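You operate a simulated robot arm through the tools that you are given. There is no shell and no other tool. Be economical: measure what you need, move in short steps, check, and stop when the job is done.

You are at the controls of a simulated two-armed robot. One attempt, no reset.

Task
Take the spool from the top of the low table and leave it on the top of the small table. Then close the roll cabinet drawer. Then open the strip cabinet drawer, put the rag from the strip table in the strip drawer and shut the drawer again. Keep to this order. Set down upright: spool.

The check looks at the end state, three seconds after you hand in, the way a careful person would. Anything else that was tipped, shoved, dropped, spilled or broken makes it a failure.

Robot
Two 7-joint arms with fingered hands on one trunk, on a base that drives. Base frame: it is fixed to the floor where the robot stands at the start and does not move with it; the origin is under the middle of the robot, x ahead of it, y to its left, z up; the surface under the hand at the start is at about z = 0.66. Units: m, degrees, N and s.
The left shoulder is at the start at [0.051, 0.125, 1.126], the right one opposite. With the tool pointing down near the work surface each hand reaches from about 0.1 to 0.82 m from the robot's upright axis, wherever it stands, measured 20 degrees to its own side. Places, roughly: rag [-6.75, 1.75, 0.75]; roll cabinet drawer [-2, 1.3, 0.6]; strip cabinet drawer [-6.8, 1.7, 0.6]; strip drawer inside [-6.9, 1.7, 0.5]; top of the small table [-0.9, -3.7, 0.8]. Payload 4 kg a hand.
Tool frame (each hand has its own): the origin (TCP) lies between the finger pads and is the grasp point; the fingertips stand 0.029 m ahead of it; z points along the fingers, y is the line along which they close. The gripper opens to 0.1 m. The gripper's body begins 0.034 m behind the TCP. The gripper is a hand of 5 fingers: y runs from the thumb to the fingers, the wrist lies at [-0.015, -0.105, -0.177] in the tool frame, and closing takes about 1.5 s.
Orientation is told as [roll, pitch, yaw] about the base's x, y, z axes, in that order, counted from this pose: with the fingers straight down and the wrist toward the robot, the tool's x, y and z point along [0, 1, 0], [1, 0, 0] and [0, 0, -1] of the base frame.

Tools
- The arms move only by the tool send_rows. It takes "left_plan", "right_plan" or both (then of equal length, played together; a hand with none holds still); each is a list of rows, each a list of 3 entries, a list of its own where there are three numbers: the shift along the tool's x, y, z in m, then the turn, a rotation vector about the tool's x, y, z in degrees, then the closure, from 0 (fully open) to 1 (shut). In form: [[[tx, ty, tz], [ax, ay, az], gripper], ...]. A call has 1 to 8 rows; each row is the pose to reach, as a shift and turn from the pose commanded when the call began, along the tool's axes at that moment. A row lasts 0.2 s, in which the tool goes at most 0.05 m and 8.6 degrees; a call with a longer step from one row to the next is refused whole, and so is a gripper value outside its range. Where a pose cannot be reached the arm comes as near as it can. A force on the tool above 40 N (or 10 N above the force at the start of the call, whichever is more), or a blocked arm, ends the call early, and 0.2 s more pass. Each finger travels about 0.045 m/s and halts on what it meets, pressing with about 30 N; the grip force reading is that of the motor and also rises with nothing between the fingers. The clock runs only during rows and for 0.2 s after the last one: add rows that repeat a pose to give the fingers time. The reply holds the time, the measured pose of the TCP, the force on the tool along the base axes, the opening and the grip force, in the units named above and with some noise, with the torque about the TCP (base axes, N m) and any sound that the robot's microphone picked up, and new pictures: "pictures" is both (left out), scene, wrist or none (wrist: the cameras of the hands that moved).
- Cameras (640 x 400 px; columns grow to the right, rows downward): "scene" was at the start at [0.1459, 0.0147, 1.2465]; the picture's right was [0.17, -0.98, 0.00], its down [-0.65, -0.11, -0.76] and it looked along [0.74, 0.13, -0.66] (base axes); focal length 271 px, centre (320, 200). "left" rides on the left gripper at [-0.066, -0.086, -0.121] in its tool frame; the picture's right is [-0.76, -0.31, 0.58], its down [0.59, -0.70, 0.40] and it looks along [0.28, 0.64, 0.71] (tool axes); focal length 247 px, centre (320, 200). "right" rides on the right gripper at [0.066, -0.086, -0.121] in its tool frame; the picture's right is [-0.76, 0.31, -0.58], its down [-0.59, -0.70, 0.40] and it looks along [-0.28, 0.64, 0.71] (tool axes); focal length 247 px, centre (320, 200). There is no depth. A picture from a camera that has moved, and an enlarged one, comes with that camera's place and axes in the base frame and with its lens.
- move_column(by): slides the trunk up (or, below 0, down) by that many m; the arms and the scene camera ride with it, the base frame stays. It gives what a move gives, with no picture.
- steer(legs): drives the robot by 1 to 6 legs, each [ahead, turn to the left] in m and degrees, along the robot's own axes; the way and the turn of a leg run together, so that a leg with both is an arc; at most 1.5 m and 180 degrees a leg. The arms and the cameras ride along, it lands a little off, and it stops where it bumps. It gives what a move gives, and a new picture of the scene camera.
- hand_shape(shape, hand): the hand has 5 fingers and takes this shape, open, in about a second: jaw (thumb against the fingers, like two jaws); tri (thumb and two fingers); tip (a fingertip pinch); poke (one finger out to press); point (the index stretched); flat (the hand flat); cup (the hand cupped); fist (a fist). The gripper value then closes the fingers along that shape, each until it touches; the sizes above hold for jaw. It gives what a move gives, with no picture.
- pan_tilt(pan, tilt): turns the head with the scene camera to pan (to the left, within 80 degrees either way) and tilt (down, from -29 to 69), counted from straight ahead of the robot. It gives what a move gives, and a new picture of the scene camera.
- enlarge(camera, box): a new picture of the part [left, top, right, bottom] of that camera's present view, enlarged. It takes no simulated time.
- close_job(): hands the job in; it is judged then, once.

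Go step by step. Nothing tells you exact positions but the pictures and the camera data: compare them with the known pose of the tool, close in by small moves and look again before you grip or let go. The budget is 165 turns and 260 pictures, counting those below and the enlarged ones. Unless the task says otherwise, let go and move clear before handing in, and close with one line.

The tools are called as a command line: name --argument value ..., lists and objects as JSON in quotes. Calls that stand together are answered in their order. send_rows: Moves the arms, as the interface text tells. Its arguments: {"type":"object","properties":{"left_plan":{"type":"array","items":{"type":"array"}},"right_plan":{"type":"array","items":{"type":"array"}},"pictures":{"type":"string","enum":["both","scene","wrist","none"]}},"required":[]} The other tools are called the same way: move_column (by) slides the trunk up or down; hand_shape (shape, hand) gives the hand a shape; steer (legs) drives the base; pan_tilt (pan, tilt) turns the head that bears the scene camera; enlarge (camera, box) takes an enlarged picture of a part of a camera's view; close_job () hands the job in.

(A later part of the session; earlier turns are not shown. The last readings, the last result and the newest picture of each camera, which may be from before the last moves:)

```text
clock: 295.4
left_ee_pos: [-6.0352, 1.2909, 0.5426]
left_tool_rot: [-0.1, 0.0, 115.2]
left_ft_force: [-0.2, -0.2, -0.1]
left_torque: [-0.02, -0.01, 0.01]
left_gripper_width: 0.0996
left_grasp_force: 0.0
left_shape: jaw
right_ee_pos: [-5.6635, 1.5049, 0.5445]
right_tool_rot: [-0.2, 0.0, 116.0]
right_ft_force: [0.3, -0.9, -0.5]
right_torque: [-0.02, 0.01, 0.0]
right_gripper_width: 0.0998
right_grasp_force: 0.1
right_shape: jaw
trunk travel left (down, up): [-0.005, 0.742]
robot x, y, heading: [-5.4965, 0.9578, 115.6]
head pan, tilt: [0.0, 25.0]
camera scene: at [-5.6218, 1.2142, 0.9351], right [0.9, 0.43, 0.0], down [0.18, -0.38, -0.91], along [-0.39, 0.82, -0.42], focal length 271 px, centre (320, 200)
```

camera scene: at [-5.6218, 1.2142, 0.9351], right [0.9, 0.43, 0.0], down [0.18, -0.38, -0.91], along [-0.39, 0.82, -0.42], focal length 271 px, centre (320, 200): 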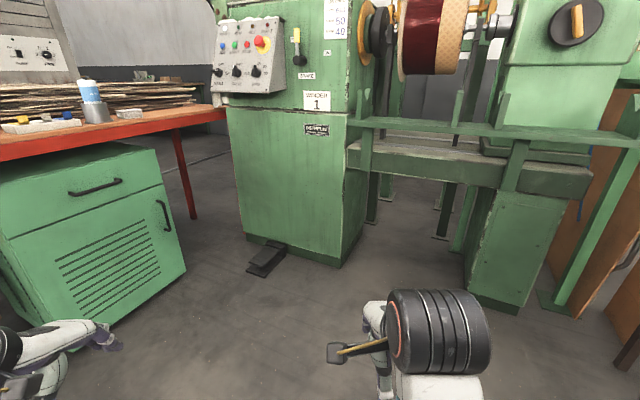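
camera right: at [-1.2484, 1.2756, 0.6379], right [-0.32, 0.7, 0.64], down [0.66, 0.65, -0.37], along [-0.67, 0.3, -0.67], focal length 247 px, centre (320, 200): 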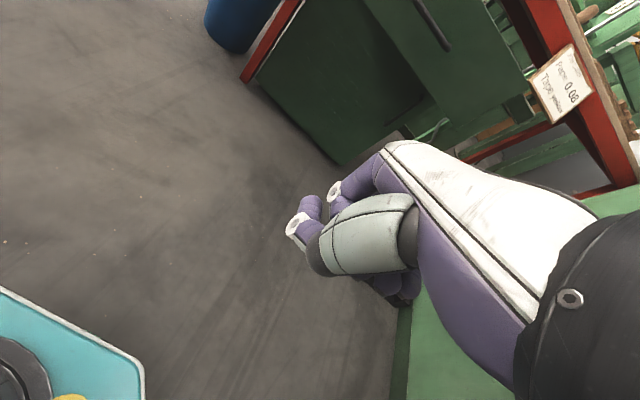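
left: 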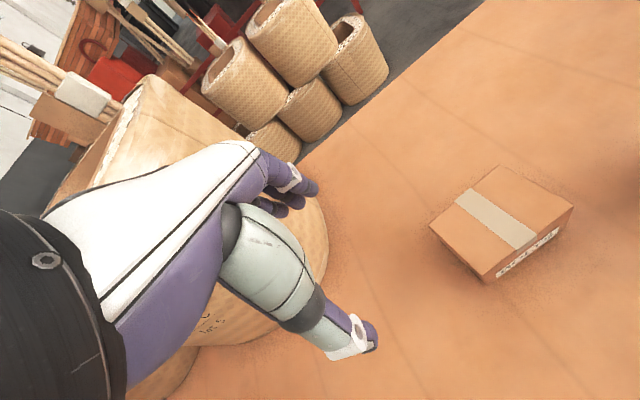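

The head will now go under at y≈1.4, where the wire is ≈1.08. Moving ahead 0.35 m.

steer --legs '[[0.35, 0]]'

pan_tilt --pan 70 --tilt 0

```text
clock: 297.6
left_ee_pos: [-6.1868, 1.6091, 0.5426]
left_tool_rot: [-0.1, 0.1, 115.1]
left_ft_force: [-0.5, 0.8, 0.6]
left_torque: [-0.01, -0.02, 0.01]
left_gripper_width: 0.0999
left_grasp_force: 0.1
left_shape: jaw
right_ee_pos: [-5.8135, 1.8224, 0.5441]
right_tool_rot: [-0.3, 0.0, 116.1]
right_ft_force: [0.2, -0.1, 1.1]
right_torque: [0.01, 0.02, -0.01]
right_gripper_width: 0.0998
right_grasp_force: 0.1
right_shape: jaw
trunk travel left (down, up): [-0.005, 0.742]
robot x, y, heading: [-5.6526, 1.2756, 115.5]
head pan, tilt: [0.0, 25.0]
camera scene: at [-5.7734, 1.5325, 0.9351], right [0.9, 0.43, 0.0], down [0.18, -0.38, -0.91], along [-0.39, 0.82, -0.42], focal length 271 px, centre (320, 200)
```

scene: 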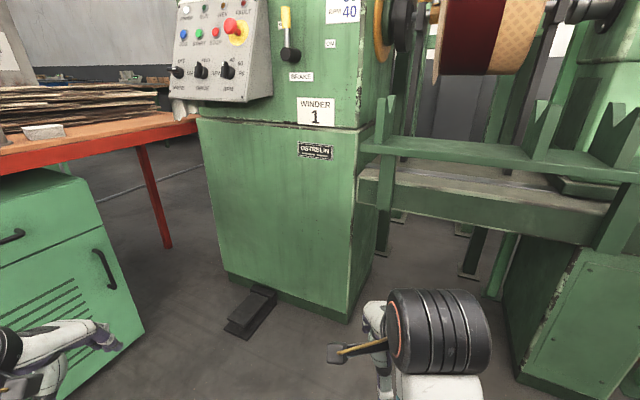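

```text
clock: 299.0
left_ee_pos: [-6.1877, 1.6093, 0.5437]
left_tool_rot: [-0.2, 0.0, 115.2]
left_ft_force: [-1.2, 0.1, 0.8]
left_torque: [0.04, 0.01, 0.0]
left_gripper_width: 0.0998
left_grasp_force: 0.0
left_shape: jaw
right_ee_pos: [-5.8141, 1.8236, 0.5449]
right_tool_rot: [-0.4, 0.0, 116.0]
right_ft_force: [-0.2, 0.1, -0.2]
right_torque: [0.0, 0.0, 0.01]
right_gripper_width: 0.1
right_grasp_force: 0.1
right_shape: jaw
trunk travel left (down, up): [-0.005, 0.742]
robot x, y, heading: [-5.6539, 1.2775, 115.4]
head pan, tilt: [70.0, 0.0]
camera scene: at [-5.8234, 1.4409, 0.9755], right [-0.09, 1.0, 0.0], down [0.0, 0.0, -1.0], along [-1.0, -0.09, 0.0], focal length 271 px, centre (320, 200)
```

scene: 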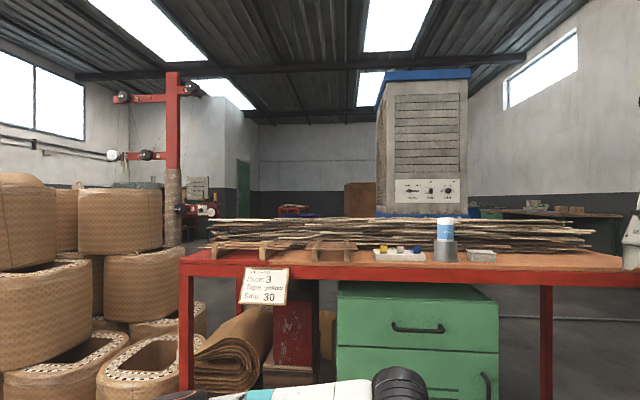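

I'm past the wire line with the head. Zooming on the strip table to identify the rag.

enlarge --camera "scene" --box '[330, 200, 640, 380]'

enlarge --camera "scene" --box '[360, 225, 520, 285]'

```text
2.06 times, centred on (485, 290) of scene
camera zoom: at [-5.8234, 1.4409, 0.9755], right [-0.09, 1.0, 0.0], down [0.0, 0.0, -1.0], along [-1.0, -0.09, 0.0], focal length 560 px, centre (-21, 14)
```

zoom: 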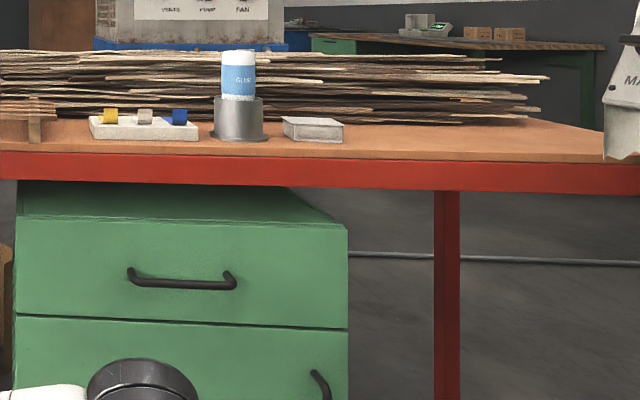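

```text
4.00 times, centred on (440, 255) of scene
camera zoom: at [-5.8234, 1.4409, 0.9755], right [-0.09, 1.0, 0.0], down [0.0, 0.0, -1.0], along [-1.0, -0.09, 0.0], focal length 1084 px, centre (-160, -20)
```

zoom: 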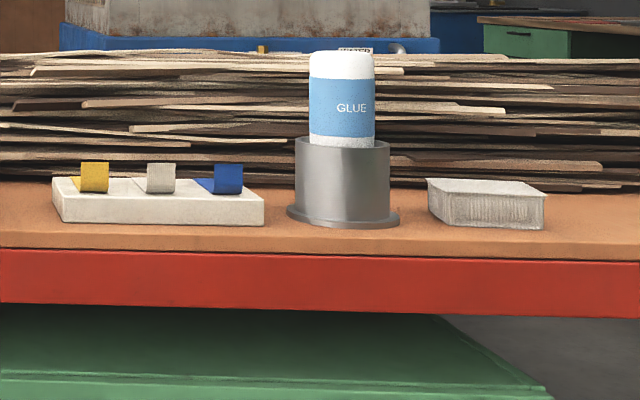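

The rag is the folded grey block right of the glue pot, around [-6.70, 1.86, 0.79]; the drawer handle is near [-6.63, 1.65, 0.60]. I'll turn to face the table, staying ducked, then raise and retract the hands.

steer --legs '[[0, 64.5]]'

send_rows --left_plan '[[[0, 0, -0.04], [0, 0, 0], 0], [[0, 0, -0.08], [0, 0, 0], 0], [[0, -0.02, -0.12], [0, 0, 0], 0], [[0, -0.04, -0.16], [0, 0, 0], 0], [[0, -0.06, -0.2], [0, 0, 0], 0], [[0, -0.08, -0.24], [0, 0, 0], 0], [[0, -0.1, -0.28], [0, 0, 0], 0], [[0, -0.12, -0.31], [0, 0, 0], 0]]' --right_plan '[[[0, 0, -0.04], [0, 0, 0], 0], [[0, 0, -0.08], [0, 0, 0], 0], [[0, -0.02, -0.12], [0, 0, 0], 0], [[0, -0.04, -0.16], [0, 0, 0], 0], [[0, -0.06, -0.2], [0, 0, 0], 0], [[0, -0.08, -0.24], [0, 0, 0], 0], [[0, -0.1, -0.28], [0, 0, 0], 0], [[0, -0.12, -0.31], [0, 0, 0], 0]]' --pictures "none"

pan_tilt --pan 0 --tilt 20

```text
clock: 302.4
left_ee_pos: [-6.1804, 0.9352, 0.5434]
left_tool_rot: [0.0, 0.0, 180.0]
left_ft_force: [-0.7, 0.2, -0.8]
left_torque: [-0.01, -0.02, -0.01]
left_gripper_width: 0.0997
left_grasp_force: 0.1
left_shape: jaw
right_ee_pos: [-6.2148, 1.3622, 0.5441]
right_tool_rot: [-0.3, 0.0, -179.3]
right_ft_force: [0.9, 1.4, 0.4]
right_torque: [-0.04, -0.01, 0.01]
right_gripper_width: 0.0999
right_grasp_force: 0.0
right_shape: jaw
trunk travel left (down, up): [-0.005, 0.742]
robot x, y, heading: [-5.6486, 1.2756, -179.7]
head pan, tilt: [70.0, 0.0]
camera scene: at [-5.8732, 1.1913, 0.9755], right [-0.94, 0.34, 0.0], down [0.0, 0.0, -1.0], along [-0.34, -0.94, 0.0], focal length 271 px, centre (320, 200)
```

scene: 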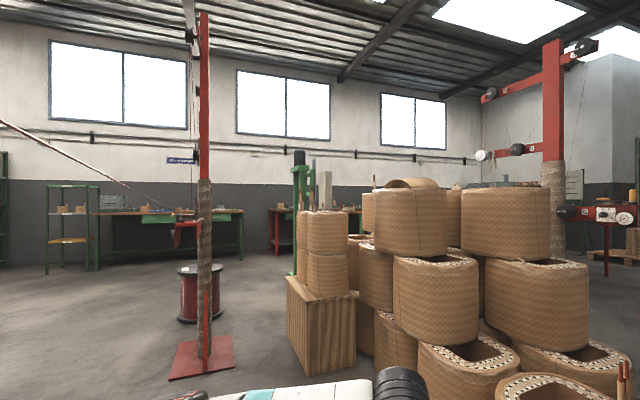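

```text
clock: 304.1
left_ee_pos: [-6.0573, 0.934, 0.8544]
left_tool_rot: [-0.1, 0.0, 179.8]
left_ft_force: [-0.6, -0.3, -1.0]
left_torque: [0.02, -0.05, 0.0]
left_gripper_width: 0.0997
left_grasp_force: 0.1
left_shape: jaw
right_ee_pos: [-6.2206, 1.3622, 0.6042]
right_tool_rot: [-0.2, -0.1, -179.3]
right_ft_force: [-0.1, 0.3, 0.2]
right_torque: [0.03, 0.02, 0.04]
right_gripper_width: 0.0997
right_grasp_force: 0.1
right_shape: jaw
right hand out of reach, approached as far as the arm can: row 2, 3, 4, 5, 6, 7, 8
trunk travel left (down, up): [-0.005, 0.742]
robot x, y, heading: [-5.6482, 1.2779, -180.0]
head pan, tilt: [70.0, 0.0]
```

```text
clock: 305.6
left_ee_pos: [-6.0576, 0.9332, 0.8538]
left_tool_rot: [-0.2, 0.0, 179.9]
left_ft_force: [0.3, 0.5, 0.3]
left_torque: [0.0, -0.03, 0.02]
left_gripper_width: 0.0998
left_grasp_force: 0.2
left_shape: jaw
right_ee_pos: [-6.2198, 1.3628, 0.6048]
right_tool_rot: [-0.3, -0.2, -179.3]
right_ft_force: [-0.5, 1.1, 0.0]
right_torque: [0.02, 0.0, 0.0]
right_gripper_width: 0.0997
right_grasp_force: 0.0
right_shape: jaw
trunk travel left (down, up): [-0.005, 0.742]
robot x, y, heading: [-5.6516, 1.275, -179.6]
head pan, tilt: [0.0, 20.0]
camera scene: at [-5.9359, 1.2754, 0.9432], right [-0.01, 1.0, 0.0], down [0.34, 0.0, -0.94], along [-0.94, -0.01, -0.34], focal length 271 px, centre (320, 200)
```

scene: 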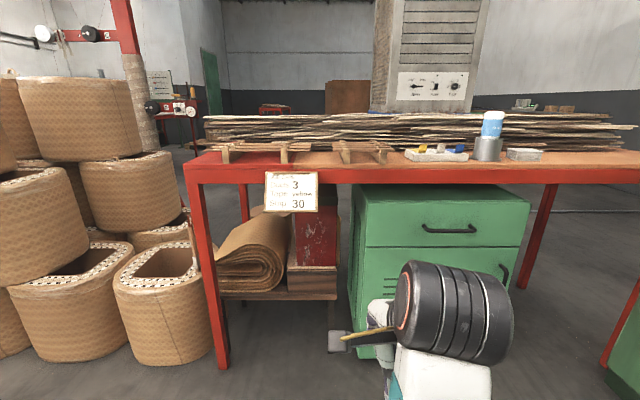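

I need the right hand retracted before moving closer. Trying a pull back and to the right.

send_rows --right_plan '[[[-0.02, -0.03, 0], [0, 0, 0], 0], [[-0.04, -0.06, 0], [0, 0, 0], 0], [[-0.06, -0.09, 0], [0, 0, 0], 0], [[-0.08, -0.12, 0], [0, 0, 0], 0], [[-0.1, -0.15, 0], [0, 0, 0], 0]]' --pictures "scene"

```text
clock: 306.8
left_ee_pos: [-6.0593, 0.9326, 0.8538]
left_tool_rot: [0.0, 0.0, 179.9]
left_ft_force: [0.0, 0.6, -0.5]
left_torque: [0.02, -0.03, 0.01]
left_gripper_width: 0.0996
left_grasp_force: 0.1
left_shape: jaw
right_ee_pos: [-6.1715, 1.4387, 0.5622]
right_tool_rot: [-0.3, 0.2, -179.3]
right_ft_force: [0.5, -0.5, 1.0]
right_torque: [0.03, 0.02, 0.02]
right_gripper_width: 0.1
right_grasp_force: 0.0
right_shape: jaw
right hand out of reach, approached as far as the arm can: row 1, 2, 3, 4, 5
trunk travel left (down, up): [-0.005, 0.742]
robot x, y, heading: [-5.6514, 1.2788, -179.9]
head pan, tilt: [0.0, 20.0]
camera scene: at [-5.9358, 1.2752, 0.9432], right [0.0, 1.0, 0.0], down [0.34, 0.0, -0.94], along [-0.94, 0.0, -0.34], focal length 271 px, centre (320, 200)
```

scene: 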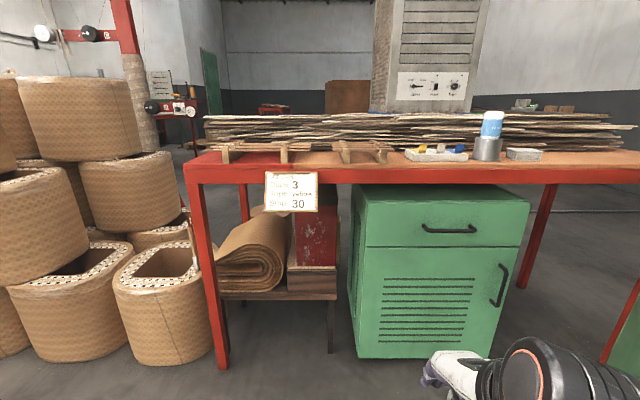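

The trunk leans forward when low, so the arm is cramped. I'll move ahead 0.3 m (head and torso clear of the wire line), then rise partly.

steer --legs '[[0.3, 0]]'

move_column --by 0.15

send_rows --right_plan '[[[0, 0, -0.04], [0, 0, 0], 0], [[0, 0, -0.08], [0, 0, 0], 0], [[0, -0.01, -0.12], [0, 0, 0], 0], [[0, -0.03, -0.16], [0, 0, 0], 0], [[0, -0.05, -0.2], [0, 0, 0], 0]]' --pictures "scene"

```text
clock: 308.8
left_ee_pos: [-6.36, 0.9305, 0.8531]
left_tool_rot: [-0.1, 0.0, -180.0]
left_ft_force: [0.5, -0.1, -0.4]
left_torque: [0.02, 0.0, -0.04]
left_gripper_width: 0.0998
left_grasp_force: 0.1
left_shape: jaw
right_ee_pos: [-6.4721, 1.438, 0.5615]
right_tool_rot: [-0.2, 0.1, -179.1]
right_ft_force: [0.2, -0.2, 0.2]
right_torque: [0.01, -0.01, -0.04]
right_gripper_width: 0.0998
right_grasp_force: 0.0
right_shape: jaw
trunk travel left (down, up): [-0.005, 0.742]
robot x, y, heading: [-5.9517, 1.2716, -179.9]
head pan, tilt: [0.0, 20.0]
camera scene: at [-6.2377, 1.2735, 0.9432], right [-0.01, 1.0, 0.0], down [0.34, 0.0, -0.94], along [-0.94, -0.01, -0.34], focal length 271 px, centre (320, 200)
```

scene: 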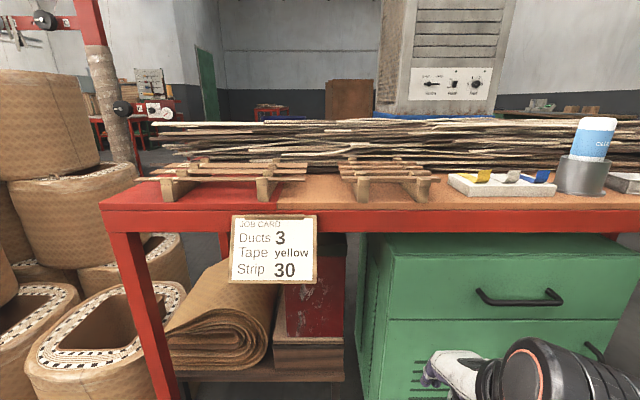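

```text
clock: 310.6
left_ee_pos: [-6.3601, 0.9318, 1.0025]
left_tool_rot: [-0.1, 0.1, 180.0]
left_ft_force: [1.1, 0.8, -0.4]
left_torque: [-0.02, -0.03, -0.02]
left_gripper_width: 0.0999
left_grasp_force: 0.1
left_shape: jaw
right_ee_pos: [-6.4737, 1.4372, 0.712]
right_tool_rot: [-0.3, 0.2, -179.2]
right_ft_force: [-0.1, -0.3, -0.5]
right_torque: [-0.02, 0.01, -0.01]
right_gripper_width: 0.1002
right_grasp_force: 0.0
right_shape: jaw
trunk travel left (down, up): [-0.155, 0.592]
robot x, y, heading: [-5.9555, 1.2777, -179.7]
head pan, tilt: [0.0, 20.0]
```

```text
clock: 311.8
left_ee_pos: [-6.3601, 0.9325, 1.0035]
left_tool_rot: [-0.1, 0.0, -180.0]
left_ft_force: [-0.3, -0.3, 1.0]
left_torque: [-0.01, 0.0, 0.01]
left_gripper_width: 0.0997
left_grasp_force: 0.1
left_shape: jaw
right_ee_pos: [-6.5092, 1.4352, 0.7798]
right_tool_rot: [-0.5, -0.1, -179.3]
right_ft_force: [-0.5, -0.8, -0.6]
right_torque: [-0.03, -0.02, 0.01]
right_gripper_width: 0.1
right_grasp_force: 0.1
right_shape: jaw
right hand out of reach, approached as far as the arm can: row 2, 3, 4, 5
trunk travel left (down, up): [-0.155, 0.592]
robot x, y, heading: [-5.9558, 1.2779, -179.6]
head pan, tilt: [0.0, 20.0]
camera scene: at [-6.168, 1.2738, 1.1031], right [-0.01, 1.0, 0.0], down [0.34, 0.0, -0.94], along [-0.94, -0.01, -0.34], focal length 271 px, centre (320, 200)
```

scene: 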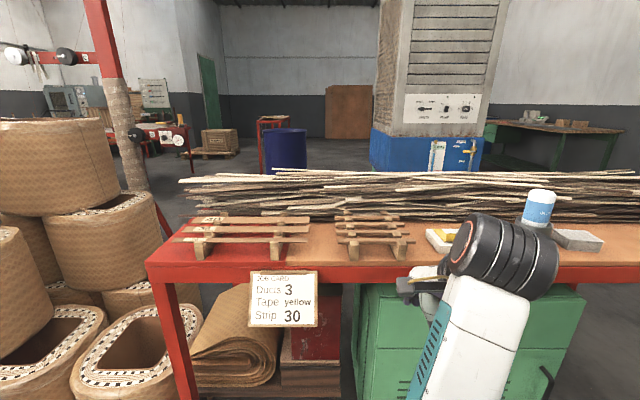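

move_column --by 0.06

send_rows --right_plan '[[[-0.03, 0, -0.03], [0, 0, 0], 0], [[-0.06, 0, -0.06], [0, 0, 0], 0], [[-0.09, 0, -0.09], [0, 0, 0], 0], [[-0.12, 0, -0.12], [0, 0, 0], 0], [[-0.15, 0, -0.15], [0, 0, 0], 0], [[-0.17, 0.0, -0.18], [0, 0, 0], 0]]' --pictures "scene"

```text
clock: 312.8
left_ee_pos: [-6.3604, 0.9313, 1.0632]
left_tool_rot: [-0.1, 0.1, 179.9]
left_ft_force: [0.4, 0.4, -0.1]
left_torque: [-0.01, -0.01, -0.01]
left_gripper_width: 0.0997
left_grasp_force: 0.1
left_shape: jaw
right_ee_pos: [-6.511, 1.4365, 0.842]
right_tool_rot: [-0.3, 0.2, -179.1]
right_ft_force: [0.0, 0.3, -0.7]
right_torque: [-0.01, -0.03, -0.01]
right_gripper_width: 0.0997
right_grasp_force: 0.1
right_shape: jaw
trunk travel left (down, up): [-0.215, 0.532]
robot x, y, heading: [-5.9529, 1.2779, -179.9]
head pan, tilt: [0.0, 20.0]
```

```text
clock: 314.2
left_ee_pos: [-6.3576, 0.9315, 1.0646]
left_tool_rot: [0.0, 0.0, -180.0]
left_ft_force: [0.3, 0.0, 0.0]
left_torque: [0.01, 0.0, 0.01]
left_gripper_width: 0.1
left_grasp_force: 0.0
left_shape: jaw
right_ee_pos: [-6.5141, 1.605, 1.0227]
right_tool_rot: [-0.3, 0.2, -179.2]
right_ft_force: [0.0, -0.4, -0.2]
right_torque: [0.04, -0.04, 0.03]
right_gripper_width: 0.0999
right_grasp_force: 0.0
right_shape: jaw
right hand out of reach, approached as far as the arm can: row 1, 2, 3, 4, 5
trunk travel left (down, up): [-0.215, 0.532]
robot x, y, heading: [-5.9546, 1.2786, -179.8]
head pan, tilt: [0.0, 20.0]
camera scene: at [-6.1439, 1.2743, 1.166], right [-0.01, 1.0, 0.0], down [0.34, 0.0, -0.94], along [-0.94, -0.01, -0.34], focal length 271 px, centre (320, 200)
```

scene: 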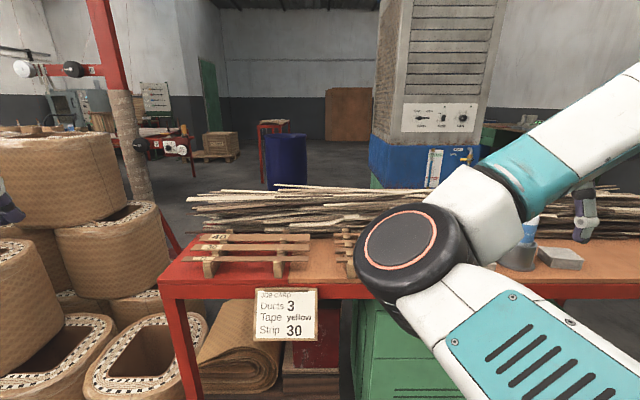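

The arm flipped elbow-inward but is clear. I'll extend the hand outward to the right (toward above the rag) to restore a natural posture.

send_rows --right_plan '[[[-0.03, 0, 0], [0, 0, 0], 0], [[-0.06, 0, 0], [0, 0, 0], 0], [[-0.09, 0.0, 0], [0, 0, 0], 0], [[-0.12, 0.0, 0], [0, 0, 0], 0], [[-0.15, 0.0, 0], [0, 0, 0], 0], [[-0.18, 0.01, 0], [0, 0, 0], 0], [[-0.2, 0.03, 0], [0, 0, 0], 0], [[-0.2, 0.03, 0], [0, 0, 0], 0]]' --pictures "both"

```text
clock: 316.0
left_ee_pos: [-6.3603, 0.9308, 1.0637]
left_tool_rot: [-0.1, 0.0, -180.0]
left_ft_force: [0.3, 0.2, -0.2]
left_torque: [0.01, -0.02, 0.03]
left_gripper_width: 0.0997
left_grasp_force: 0.0
left_shape: jaw
right_ee_pos: [-6.5473, 1.8057, 1.0242]
right_tool_rot: [-0.3, 0.3, -179.2]
right_ft_force: [0.1, -0.2, 0.0]
right_torque: [0.0, 0.03, 0.02]
right_gripper_width: 0.0999
right_grasp_force: 0.0
right_shape: jaw
trunk travel left (down, up): [-0.215, 0.532]
robot x, y, heading: [-5.9507, 1.2758, -179.7]
head pan, tilt: [0.0, 20.0]
camera scene: at [-6.1442, 1.2741, 1.1659], right [-0.01, 1.0, 0.0], down [0.34, 0.0, -0.94], along [-0.94, -0.01, -0.34], focal length 271 px, centre (320, 200)
camera right: at [-6.4596, 1.7407, 1.1443], right [-0.32, 0.75, 0.58], down [0.7, 0.6, -0.39], along [-0.64, 0.28, -0.71], focal length 247 px, centre (320, 200)
```

scene: 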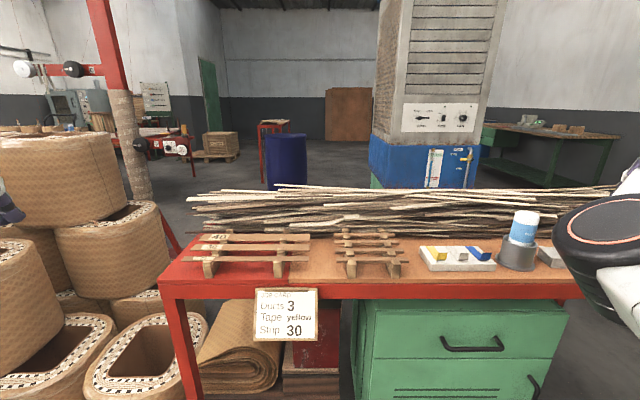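
right: 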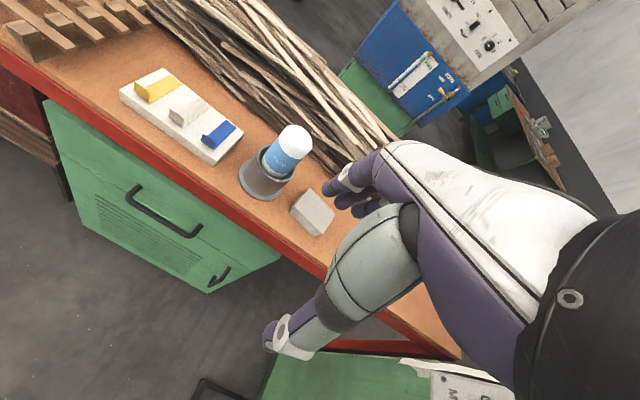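

From both views: handle bar ≈[-6.655, 1.65, 0.607] (flush with the table edge above), rag ≈[-6.715, 1.86, 0.82]. I'll back the hand off, and pitch it to point forward for a frontal grip on the bar.

send_rows --right_plan '[[[0, -0.02, 0], [-8, 0, 0], 0], [[0.01, -0.045, 0], [-16, 0, 0], 0], [[0.03, -0.07, 0.01], [-24, 0, 0], 0], [[0.05, -0.09, 0.02], [-32, 0, 0], 0], [[0.07, -0.1, 0.03], [-40, 0, 0], 0], [[0.09, -0.1, 0.04], [-48, 0, 0], 0], [[0.11, -0.1, 0.05], [-56, 0, 0], 0], [[0.13, -0.1, 0.06], [-64, 0, 0], 0]]' --pictures "both"

```text
clock: 317.8
left_ee_pos: [-6.3582, 0.9324, 1.0644]
left_tool_rot: [-0.1, -0.1, 180.0]
left_ft_force: [0.4, -0.6, -1.0]
left_torque: [0.0, -0.03, 0.0]
left_gripper_width: 0.0998
left_grasp_force: 0.0
left_shape: jaw
right_ee_pos: [-6.4445, 1.6774, 0.9634]
right_tool_rot: [-0.4, -64.0, -179.0]
right_ft_force: [0.0, 0.0, 0.0]
right_torque: [0.02, 0.01, 0.0]
right_gripper_width: 0.1001
right_grasp_force: 0.1
right_shape: jaw
trunk travel left (down, up): [-0.215, 0.532]
robot x, y, heading: [-5.9547, 1.2719, -179.9]
head pan, tilt: [0.0, 20.0]
camera scene: at [-6.1437, 1.2749, 1.1661], right [-0.01, 1.0, 0.0], down [0.34, 0.0, -0.94], along [-0.94, -0.01, -0.34], focal length 271 px, centre (320, 200)
camera right: at [-6.2956, 1.6145, 0.9392], right [0.37, 0.76, 0.53], down [-0.06, 0.59, -0.8], along [-0.93, 0.27, 0.26], focal length 247 px, centre (320, 200)
```

scene: 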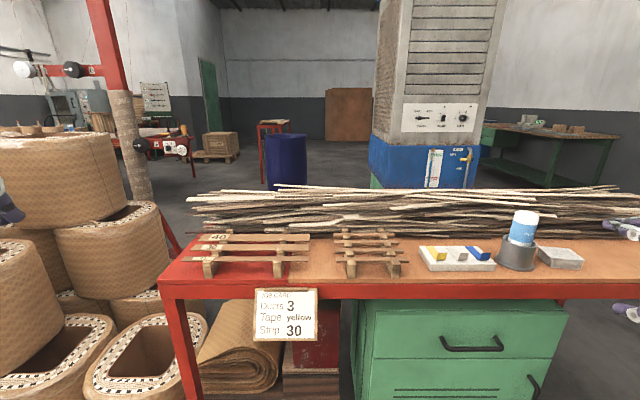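
right: 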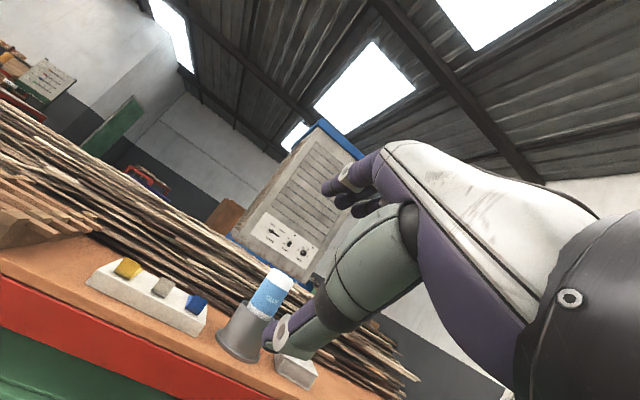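

Pose reached well. Now lower the hand in front of the table, pitching a little more, and turn the head to watch.

send_rows --right_plan '[[[0.005, -0.03, 0.01], [-3, 0, 0], 0], [[0.01, -0.06, 0.02], [-6, 0, 0], 0], [[0.015, -0.09, 0.032], [-9, 0, 0], 0], [[0.02, -0.12, 0.045], [-12, 0, 0], 0], [[0.02, -0.135, 0.05], [-12, 0, 0], 0]]' --pictures "none"

pan_tilt --pan -35 --tilt 35

```text
clock: 319.0
left_ee_pos: [-6.3606, 0.9302, 1.0645]
left_tool_rot: [0.0, 0.0, -180.1]
left_ft_force: [-0.9, -0.1, 0.4]
left_torque: [-0.01, 0.01, 0.0]
left_gripper_width: 0.0998
left_grasp_force: 0.0
left_shape: jaw
right_ee_pos: [-6.4619, 1.7311, 0.9046]
right_tool_rot: [-0.8, -75.5, -178.3]
right_ft_force: [-0.7, -0.1, -0.2]
right_torque: [-0.02, -0.03, -0.01]
right_gripper_width: 0.1001
right_grasp_force: 0.0
right_shape: jaw
right hand out of reach, approached as far as the arm can: row 2, 3, 4, 5
trunk travel left (down, up): [-0.215, 0.532]
robot x, y, heading: [-5.9532, 1.2778, -179.7]
head pan, tilt: [0.0, 20.0]
```

```text
clock: 320.0
left_ee_pos: [-6.3593, 0.9301, 1.0632]
left_tool_rot: [-0.1, 0.0, -180.0]
left_ft_force: [0.4, -0.4, -0.2]
left_torque: [0.03, 0.02, -0.02]
left_gripper_width: 0.0997
left_grasp_force: 0.0
left_shape: jaw
right_ee_pos: [-6.4612, 1.7313, 0.9047]
right_tool_rot: [-0.7, -75.6, -178.4]
right_ft_force: [-0.5, 0.1, 0.4]
right_torque: [-0.02, -0.02, -0.01]
right_gripper_width: 0.0999
right_grasp_force: 0.1
right_shape: jaw
trunk travel left (down, up): [-0.215, 0.532]
robot x, y, heading: [-5.9545, 1.2765, -179.7]
head pan, tilt: [-35.0, 35.0]
camera scene: at [-6.1235, 1.3248, 1.1421], right [0.57, 0.82, 0.0], down [0.47, -0.33, -0.82], along [-0.67, 0.47, -0.57], focal length 271 px, centre (320, 200)
```

scene: 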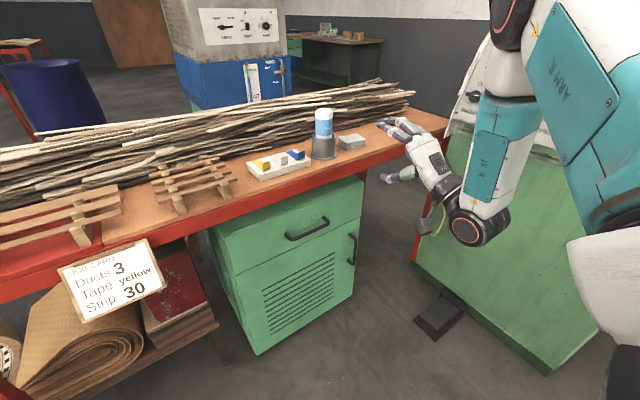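

The elbow is up on the right, close to the winder, so I'll bring the hand left to the handle's y and relax the pitch before lowering with the trunk.

send_rows --right_plan '[[[0.02, 0, 0], [4, 0, 0], 0], [[0.04, -0.005, 0], [8, 0, 0], 0], [[0.06, -0.01, 0], [10, 0, 0], 0], [[0.08, -0.02, 0], [10, 0, 0], 0], [[0.08, -0.03, 0], [10, 0, 0], 0]]' --pictures "scene"

```text
clock: 321.2
left_ee_pos: [-6.3607, 0.9312, 1.0628]
left_tool_rot: [0.0, 0.0, -180.0]
left_ft_force: [-0.1, 0.0, 1.4]
left_torque: [-0.02, -0.03, -0.02]
left_gripper_width: 0.0999
left_grasp_force: 0.1
left_shape: jaw
right_ee_pos: [-6.4537, 1.6634, 0.8939]
right_tool_rot: [-0.7, -65.6, -178.5]
right_ft_force: [0.0, 0.4, 0.7]
right_torque: [-0.01, -0.03, 0.01]
right_gripper_width: 0.1
right_grasp_force: 0.1
right_shape: jaw
right hand out of reach, approached as far as the arm can: row 4, 5
trunk travel left (down, up): [-0.215, 0.532]
robot x, y, heading: [-5.9528, 1.2754, -179.8]
head pan, tilt: [-35.0, 35.0]
camera scene: at [-6.1235, 1.3247, 1.1421], right [0.57, 0.82, 0.0], down [0.47, -0.33, -0.82], along [-0.67, 0.47, -0.57], focal length 271 px, centre (320, 200)
```

scene: 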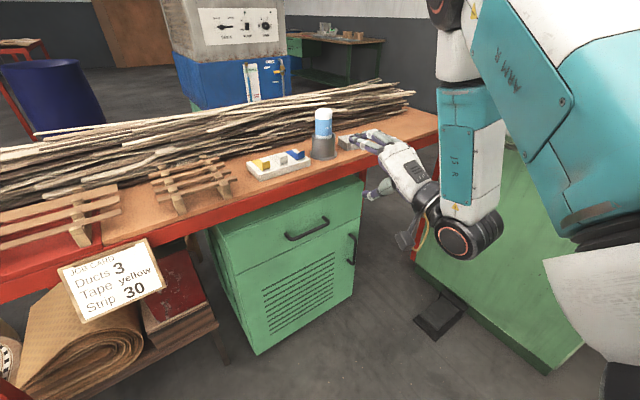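

Now lower rigidly with the trunk by 0.2.

move_column --by -0.2

send_rows --right_plan '[[[0.005, -0.02, 0.01], [0, 0, 0], 0], [[0.01, -0.04, 0.02], [0, 0, 0], 0], [[0.01, -0.06, 0.03], [0, 0, 0], 0], [[0.01, -0.08, 0.038], [0, 0, 0], 0]]' --pictures "both"

```text
clock: 323.3
left_ee_pos: [-6.3594, 0.9314, 0.8648]
left_tool_rot: [-0.1, 0.0, -179.9]
left_ft_force: [-0.1, 0.0, -0.2]
left_torque: [0.0, 0.03, 0.03]
left_gripper_width: 0.0997
left_grasp_force: 0.1
left_shape: jaw
right_ee_pos: [-6.4817, 1.6636, 0.5889]
right_tool_rot: [0.0, -50.9, -179.0]
right_ft_force: [0.1, -0.1, 0.7]
right_torque: [0.01, -0.01, -0.02]
right_gripper_width: 0.0999
right_grasp_force: 0.1
right_shape: jaw
trunk travel left (down, up): [-0.015, 0.732]
robot x, y, heading: [-5.9554, 1.2742, -179.6]
head pan, tilt: [-35.0, 35.0]
```

```text
clock: 324.3
left_ee_pos: [-6.3602, 0.932, 0.8637]
left_tool_rot: [-0.1, 0.1, -180.0]
left_ft_force: [1.5, -0.4, 0.0]
left_torque: [-0.02, -0.02, 0.05]
left_gripper_width: 0.0994
left_grasp_force: 0.1
left_shape: jaw
right_ee_pos: [-6.4694, 1.6967, 0.5546]
right_tool_rot: [0.2, -50.4, -179.2]
right_ft_force: [-0.8, -1.0, 0.0]
right_torque: [0.01, 0.01, -0.03]
right_gripper_width: 0.1
right_grasp_force: 0.1
right_shape: jaw
right hand out of reach, approached as far as the arm can: row 1, 2, 3, 4
trunk travel left (down, up): [-0.015, 0.732]
robot x, y, heading: [-5.955, 1.2753, -179.3]
head pan, tilt: [-35.0, 35.0]
camera scene: at [-6.2122, 1.3241, 0.9301], right [0.57, 0.82, 0.0], down [0.47, -0.33, -0.82], along [-0.67, 0.47, -0.57], focal length 271 px, centre (320, 200)
camera right: at [-6.3188, 1.6329, 0.5654], right [0.24, 0.76, 0.6], down [0.13, 0.59, -0.8], along [-0.96, 0.27, 0.04], focal length 247 px, centre (320, 200)
```

scene: 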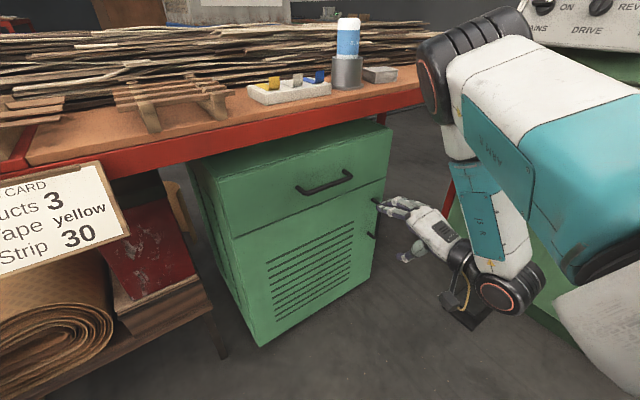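
right: 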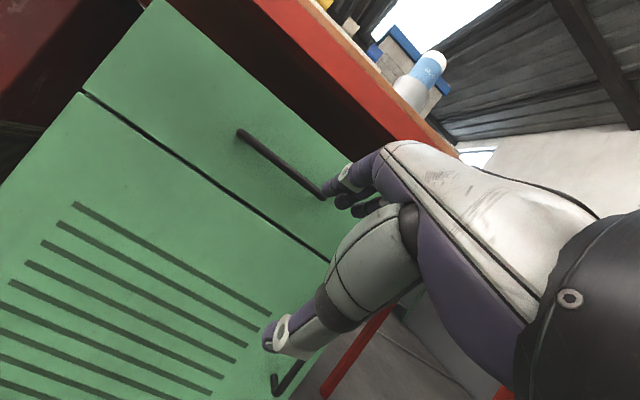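

Handle in view: centre ≈[-6.655, 1.657, 0.592]. I'll pitch the hand more toward horizontal, align, and advance partway.

send_rows --right_plan '[[[0.01, 0.015, 0.0], [-6, 0, 0], 0], [[0.02, 0.03, 0.005], [-12, 0, 0], 0], [[0.03, 0.045, 0.01], [-18, 0, 0], 0.2], [[0.037, 0.059, 0.016], [-22, 0, 0], 0.3], [[0.037, 0.059, 0.016], [-22, 0, 0], 0.3]]' --pictures "both"

```text
clock: 325.5
left_ee_pos: [-6.3596, 0.9312, 0.8636]
left_tool_rot: [0.0, 0.1, -180.1]
left_ft_force: [0.0, 0.5, 0.2]
left_torque: [0.01, 0.0, 0.0]
left_gripper_width: 0.0998
left_grasp_force: 0.1
left_shape: jaw
right_ee_pos: [-6.5271, 1.7332, 0.6771]
right_tool_rot: [0.3, -72.7, -179.3]
right_ft_force: [0.4, -0.7, 0.4]
right_torque: [-0.02, -0.02, 0.02]
right_gripper_width: 0.0701
right_grasp_force: 0.1
right_shape: jaw
right hand out of reach, approached as far as the arm can: row 1, 2, 3, 4, 5
trunk travel left (down, up): [-0.015, 0.732]
robot x, y, heading: [-5.9552, 1.2739, -179.6]
head pan, tilt: [-35.0, 35.0]
camera scene: at [-6.2121, 1.3242, 0.9301], right [0.57, 0.82, 0.0], down [0.47, -0.33, -0.82], along [-0.67, 0.47, -0.57], focal length 271 px, centre (320, 200)
camera right: at [-6.3834, 1.6696, 0.6304], right [0.45, 0.77, 0.46], down [-0.18, 0.58, -0.79], along [-0.88, 0.27, 0.4], focal length 247 px, centre (320, 200)
```

scene: 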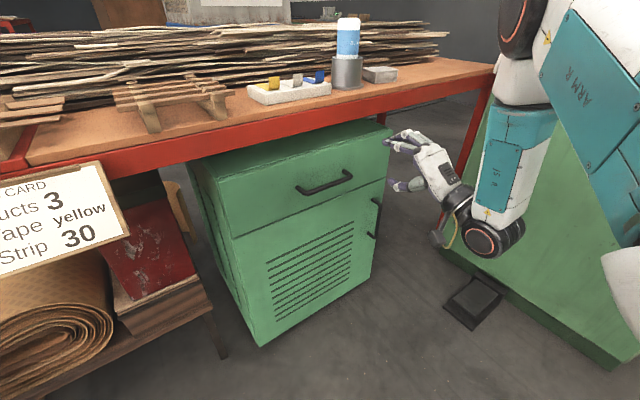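
right: 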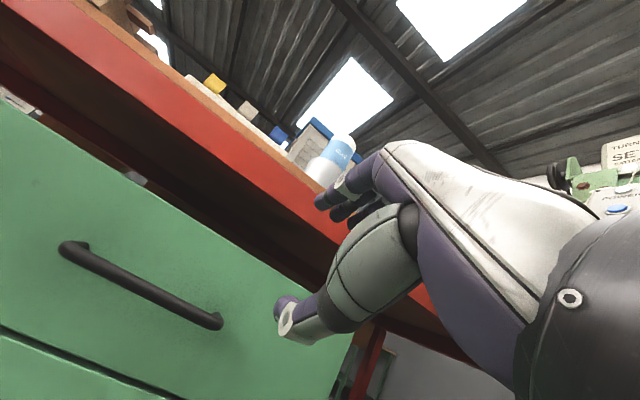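

The elbow-up arm can't take the horizontal pitch that far left; I'll use a slightly steeper pitch and grip nearer the bar's right end.

send_rows --right_plan '[[[0.01, -0.02, 0.01], [3, 0, 0], 0.3], [[0.02, -0.04, 0.025], [6, 0, 0], 0.3], [[0.03, -0.055, 0.045], [9, 0, 0], 0.3], [[0.035, -0.06, 0.06], [10, 0, 0], 0.3], [[0.035, -0.06, 0.07], [10, 0, 0], 0.3]]' --pictures "wrist"

```text
clock: 326.7
left_ee_pos: [-6.36, 0.9315, 0.8633]
left_tool_rot: [-0.1, -0.1, 180.0]
left_ft_force: [0.4, -0.6, 0.2]
left_torque: [0.01, 0.01, 0.02]
left_gripper_width: 0.0997
left_grasp_force: 0.0
left_shape: jaw
right_ee_pos: [-6.5769, 1.6962, 0.5989]
right_tool_rot: [0.0, -62.9, -179.2]
right_ft_force: [0.6, 0.0, 0.0]
right_torque: [0.0, -0.01, -0.01]
right_gripper_width: 0.0704
right_grasp_force: 0.0
right_shape: jaw
right hand out of reach, approached as far as the arm can: row 1, 2, 3, 4
trunk travel left (down, up): [-0.015, 0.732]
robot x, y, heading: [-5.9545, 1.2708, -179.6]
head pan, tilt: [-35.0, 35.0]
camera right: at [-6.4282, 1.633, 0.5771], right [0.36, 0.76, 0.54], down [-0.04, 0.59, -0.81], along [-0.93, 0.27, 0.25], focal length 247 px, centre (320, 200)
```

right: 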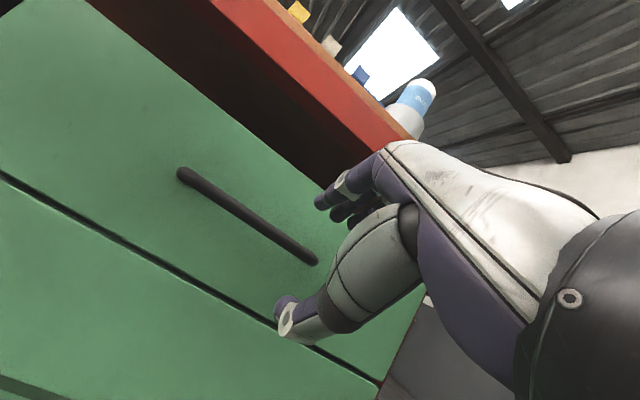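

Reached exactly in front of the bar. Moving left 2 cm and forward onto it.

send_rows --right_plan '[[[0.01, 0.008, 0.018], [0, 0, 0], 0.3], [[0.02, 0.015, 0.036], [0, 0, 0], 0.3], [[0.025, 0.02, 0.053], [0, 0, 0], 0.3], [[0.025, 0.02, 0.053], [0, 0, 0], 0.3]]' --pictures "wrist"

enlarge --camera "scene" --box '[250, 110, 530, 290]'

```text
clock: 327.7
left_ee_pos: [-6.3597, 0.9308, 0.8631]
left_tool_rot: [-0.2, 0.0, 180.0]
left_ft_force: [0.6, -0.1, 0.0]
left_torque: [0.02, 0.01, -0.07]
left_gripper_width: 0.0998
left_grasp_force: 0.0
left_shape: jaw
right_ee_pos: [-6.6352, 1.6697, 0.5912]
right_tool_rot: [0.1, -62.9, -179.0]
right_ft_force: [1.5, 1.3, 1.0]
right_torque: [0.01, 0.0, -0.03]
right_gripper_width: 0.0703
right_grasp_force: 0.0
right_shape: jaw
trunk travel left (down, up): [-0.015, 0.732]
robot x, y, heading: [-5.9534, 1.2764, -179.9]
head pan, tilt: [-35.0, 35.0]
camera right: at [-6.4856, 1.6074, 0.5695], right [0.36, 0.76, 0.54], down [-0.04, 0.59, -0.81], along [-0.93, 0.27, 0.25], focal length 247 px, centre (320, 200)
```

right: 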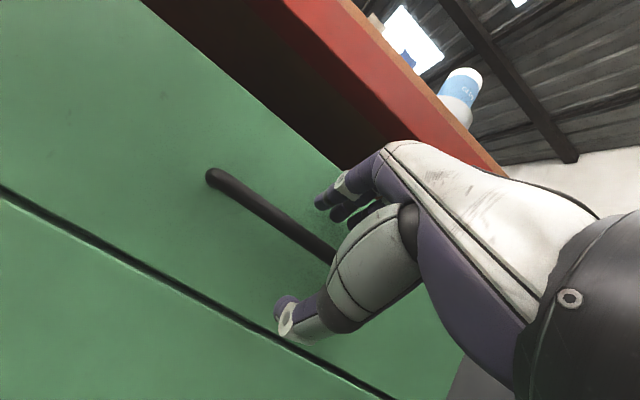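

```text
2.22 times, centred on (390, 200) of scene
camera zoom: at [-6.2123, 1.3243, 0.9301], right [0.57, 0.82, 0.0], down [0.47, -0.33, -0.82], along [-0.67, 0.47, -0.57], focal length 602 px, centre (164, 200)
```

zoom: 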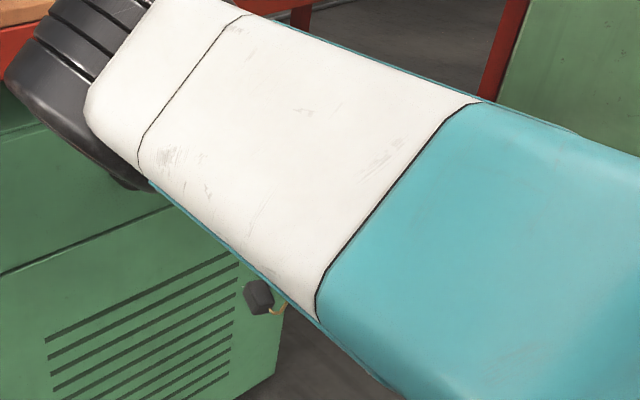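

The bar is now between fingers and thumb. A little further, then close.

send_rows --right_plan '[[[0, 0.005, 0.009], [0, 0, 0], 0.3], [[0, 0.007, 0.014], [0, 0, 0], 0.5], [[0, 0.007, 0.014], [0, 0, 0], 0.8], [[0, 0.007, 0.014], [0, 0, 0], 1], [[0, 0.007, 0.014], [0, 0, 0], 1], [[0, 0.007, 0.014], [0, 0, 0], 1], [[0, 0.007, 0.014], [0, 0, 0], 1]]' --pictures "both"

```text
clock: 329.3
left_ee_pos: [-6.3605, 0.9323, 0.8617]
left_tool_rot: [-0.1, 0.1, -180.0]
left_ft_force: [0.4, -0.4, 0.2]
left_torque: [-0.03, -0.02, 0.0]
left_gripper_width: 0.0998
left_grasp_force: 0.1
left_shape: jaw
right_ee_pos: [-6.6516, 1.6705, 0.5849]
right_tool_rot: [0.4, -62.3, -179.4]
right_ft_force: [2.0, -1.0, -24.6]
right_torque: [0.01, -0.08, 0.02]
right_gripper_width: 0.0105
right_grasp_force: 29.6
right_shape: jaw
trunk travel left (down, up): [-0.015, 0.732]
robot x, y, heading: [-5.9533, 1.2721, -179.4]
head pan, tilt: [-35.0, 35.0]
camera scene: at [-6.2137, 1.3251, 0.929], right [0.57, 0.82, 0.0], down [0.47, -0.33, -0.82], along [-0.67, 0.46, -0.58], focal length 271 px, centre (320, 200)
camera right: at [-6.5013, 1.607, 0.5653], right [0.36, 0.76, 0.54], down [-0.04, 0.59, -0.81], along [-0.93, 0.27, 0.24], focal length 247 px, centre (320, 200)
```

scene: 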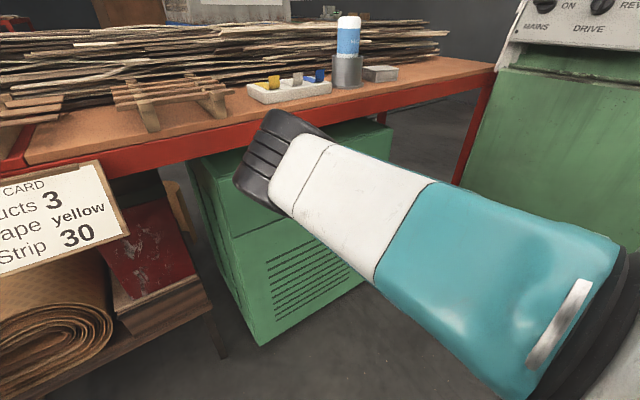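
right: 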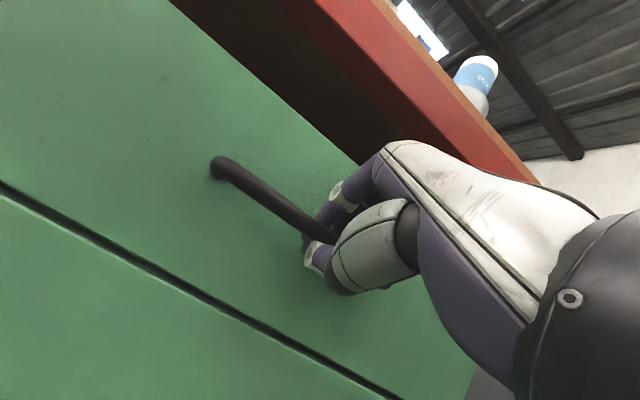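

Gripped the bar. I'll relieve the vertical strain, then pull by backing the base (still ducked).

send_rows --right_plan '[[[0, -0.005, 0.002], [0, 0, 0], 1], [[0, -0.009, -0.003], [0, 0, 0], 1], [[0, -0.014, -0.012], [0, 0, 0], 1], [[0, -0.019, -0.021], [0, 0, 0], 1]]' --pictures "wrist"

```text
clock: 330.3
left_ee_pos: [-6.3627, 0.9335, 0.862]
left_tool_rot: [-0.1, 0.0, 179.8]
left_ft_force: [0.3, 0.4, -0.7]
left_torque: [-0.03, 0.02, -0.03]
left_gripper_width: 0.0998
left_grasp_force: 0.0
left_shape: jaw
right_ee_pos: [-6.6236, 1.6706, 0.5821]
right_tool_rot: [0.1, -62.8, -179.1]
right_ft_force: [0.2, -5.3, -14.3]
right_torque: [-0.02, -0.08, 0.06]
right_gripper_width: 0.0096
right_grasp_force: 30.7
right_shape: jaw
trunk travel left (down, up): [-0.015, 0.732]
robot x, y, heading: [-5.9537, 1.275, -180.0]
head pan, tilt: [-35.0, 35.0]
camera right: at [-6.4742, 1.6082, 0.5612], right [0.36, 0.76, 0.54], down [-0.04, 0.59, -0.81], along [-0.93, 0.27, 0.24], focal length 247 px, centre (320, 200)
```

right: 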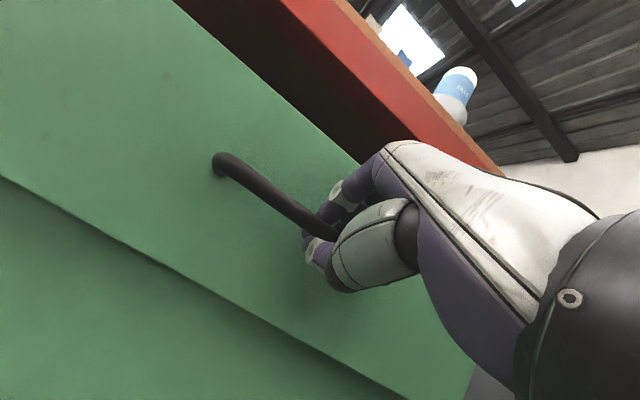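

The drawer is moving. Now back the base 0.2 m.

steer --legs '[[-0.1, 0], [-0.1, 0]]'

```text
clock: 332.2
left_ee_pos: [-6.1592, 0.9345, 0.8631]
left_tool_rot: [-0.1, 0.1, 179.9]
left_ft_force: [0.9, 0.0, -0.5]
left_torque: [-0.02, 0.0, 0.01]
left_gripper_width: 0.0999
left_grasp_force: 0.0
left_shape: jaw
right_ee_pos: [-6.421, 1.673, 0.5821]
right_tool_rot: [0.1, -62.8, -179.3]
right_ft_force: [1.4, -4.6, -16.1]
right_torque: [0.02, -0.08, 0.0]
right_gripper_width: 0.0094
right_grasp_force: 29.8
right_shape: jaw
trunk travel left (down, up): [-0.015, 0.732]
robot x, y, heading: [-5.7529, 1.2778, -179.7]
head pan, tilt: [-35.0, 35.0]
camera scene: at [-6.0105, 1.3263, 0.9296], right [0.57, 0.82, 0.0], down [0.47, -0.33, -0.82], along [-0.67, 0.47, -0.58], focal length 271 px, centre (320, 200)
```

scene: 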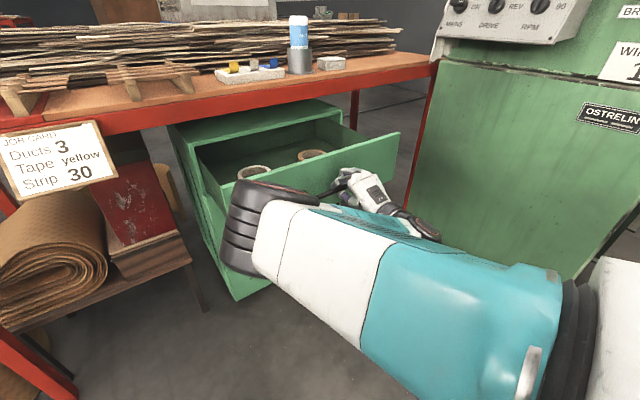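

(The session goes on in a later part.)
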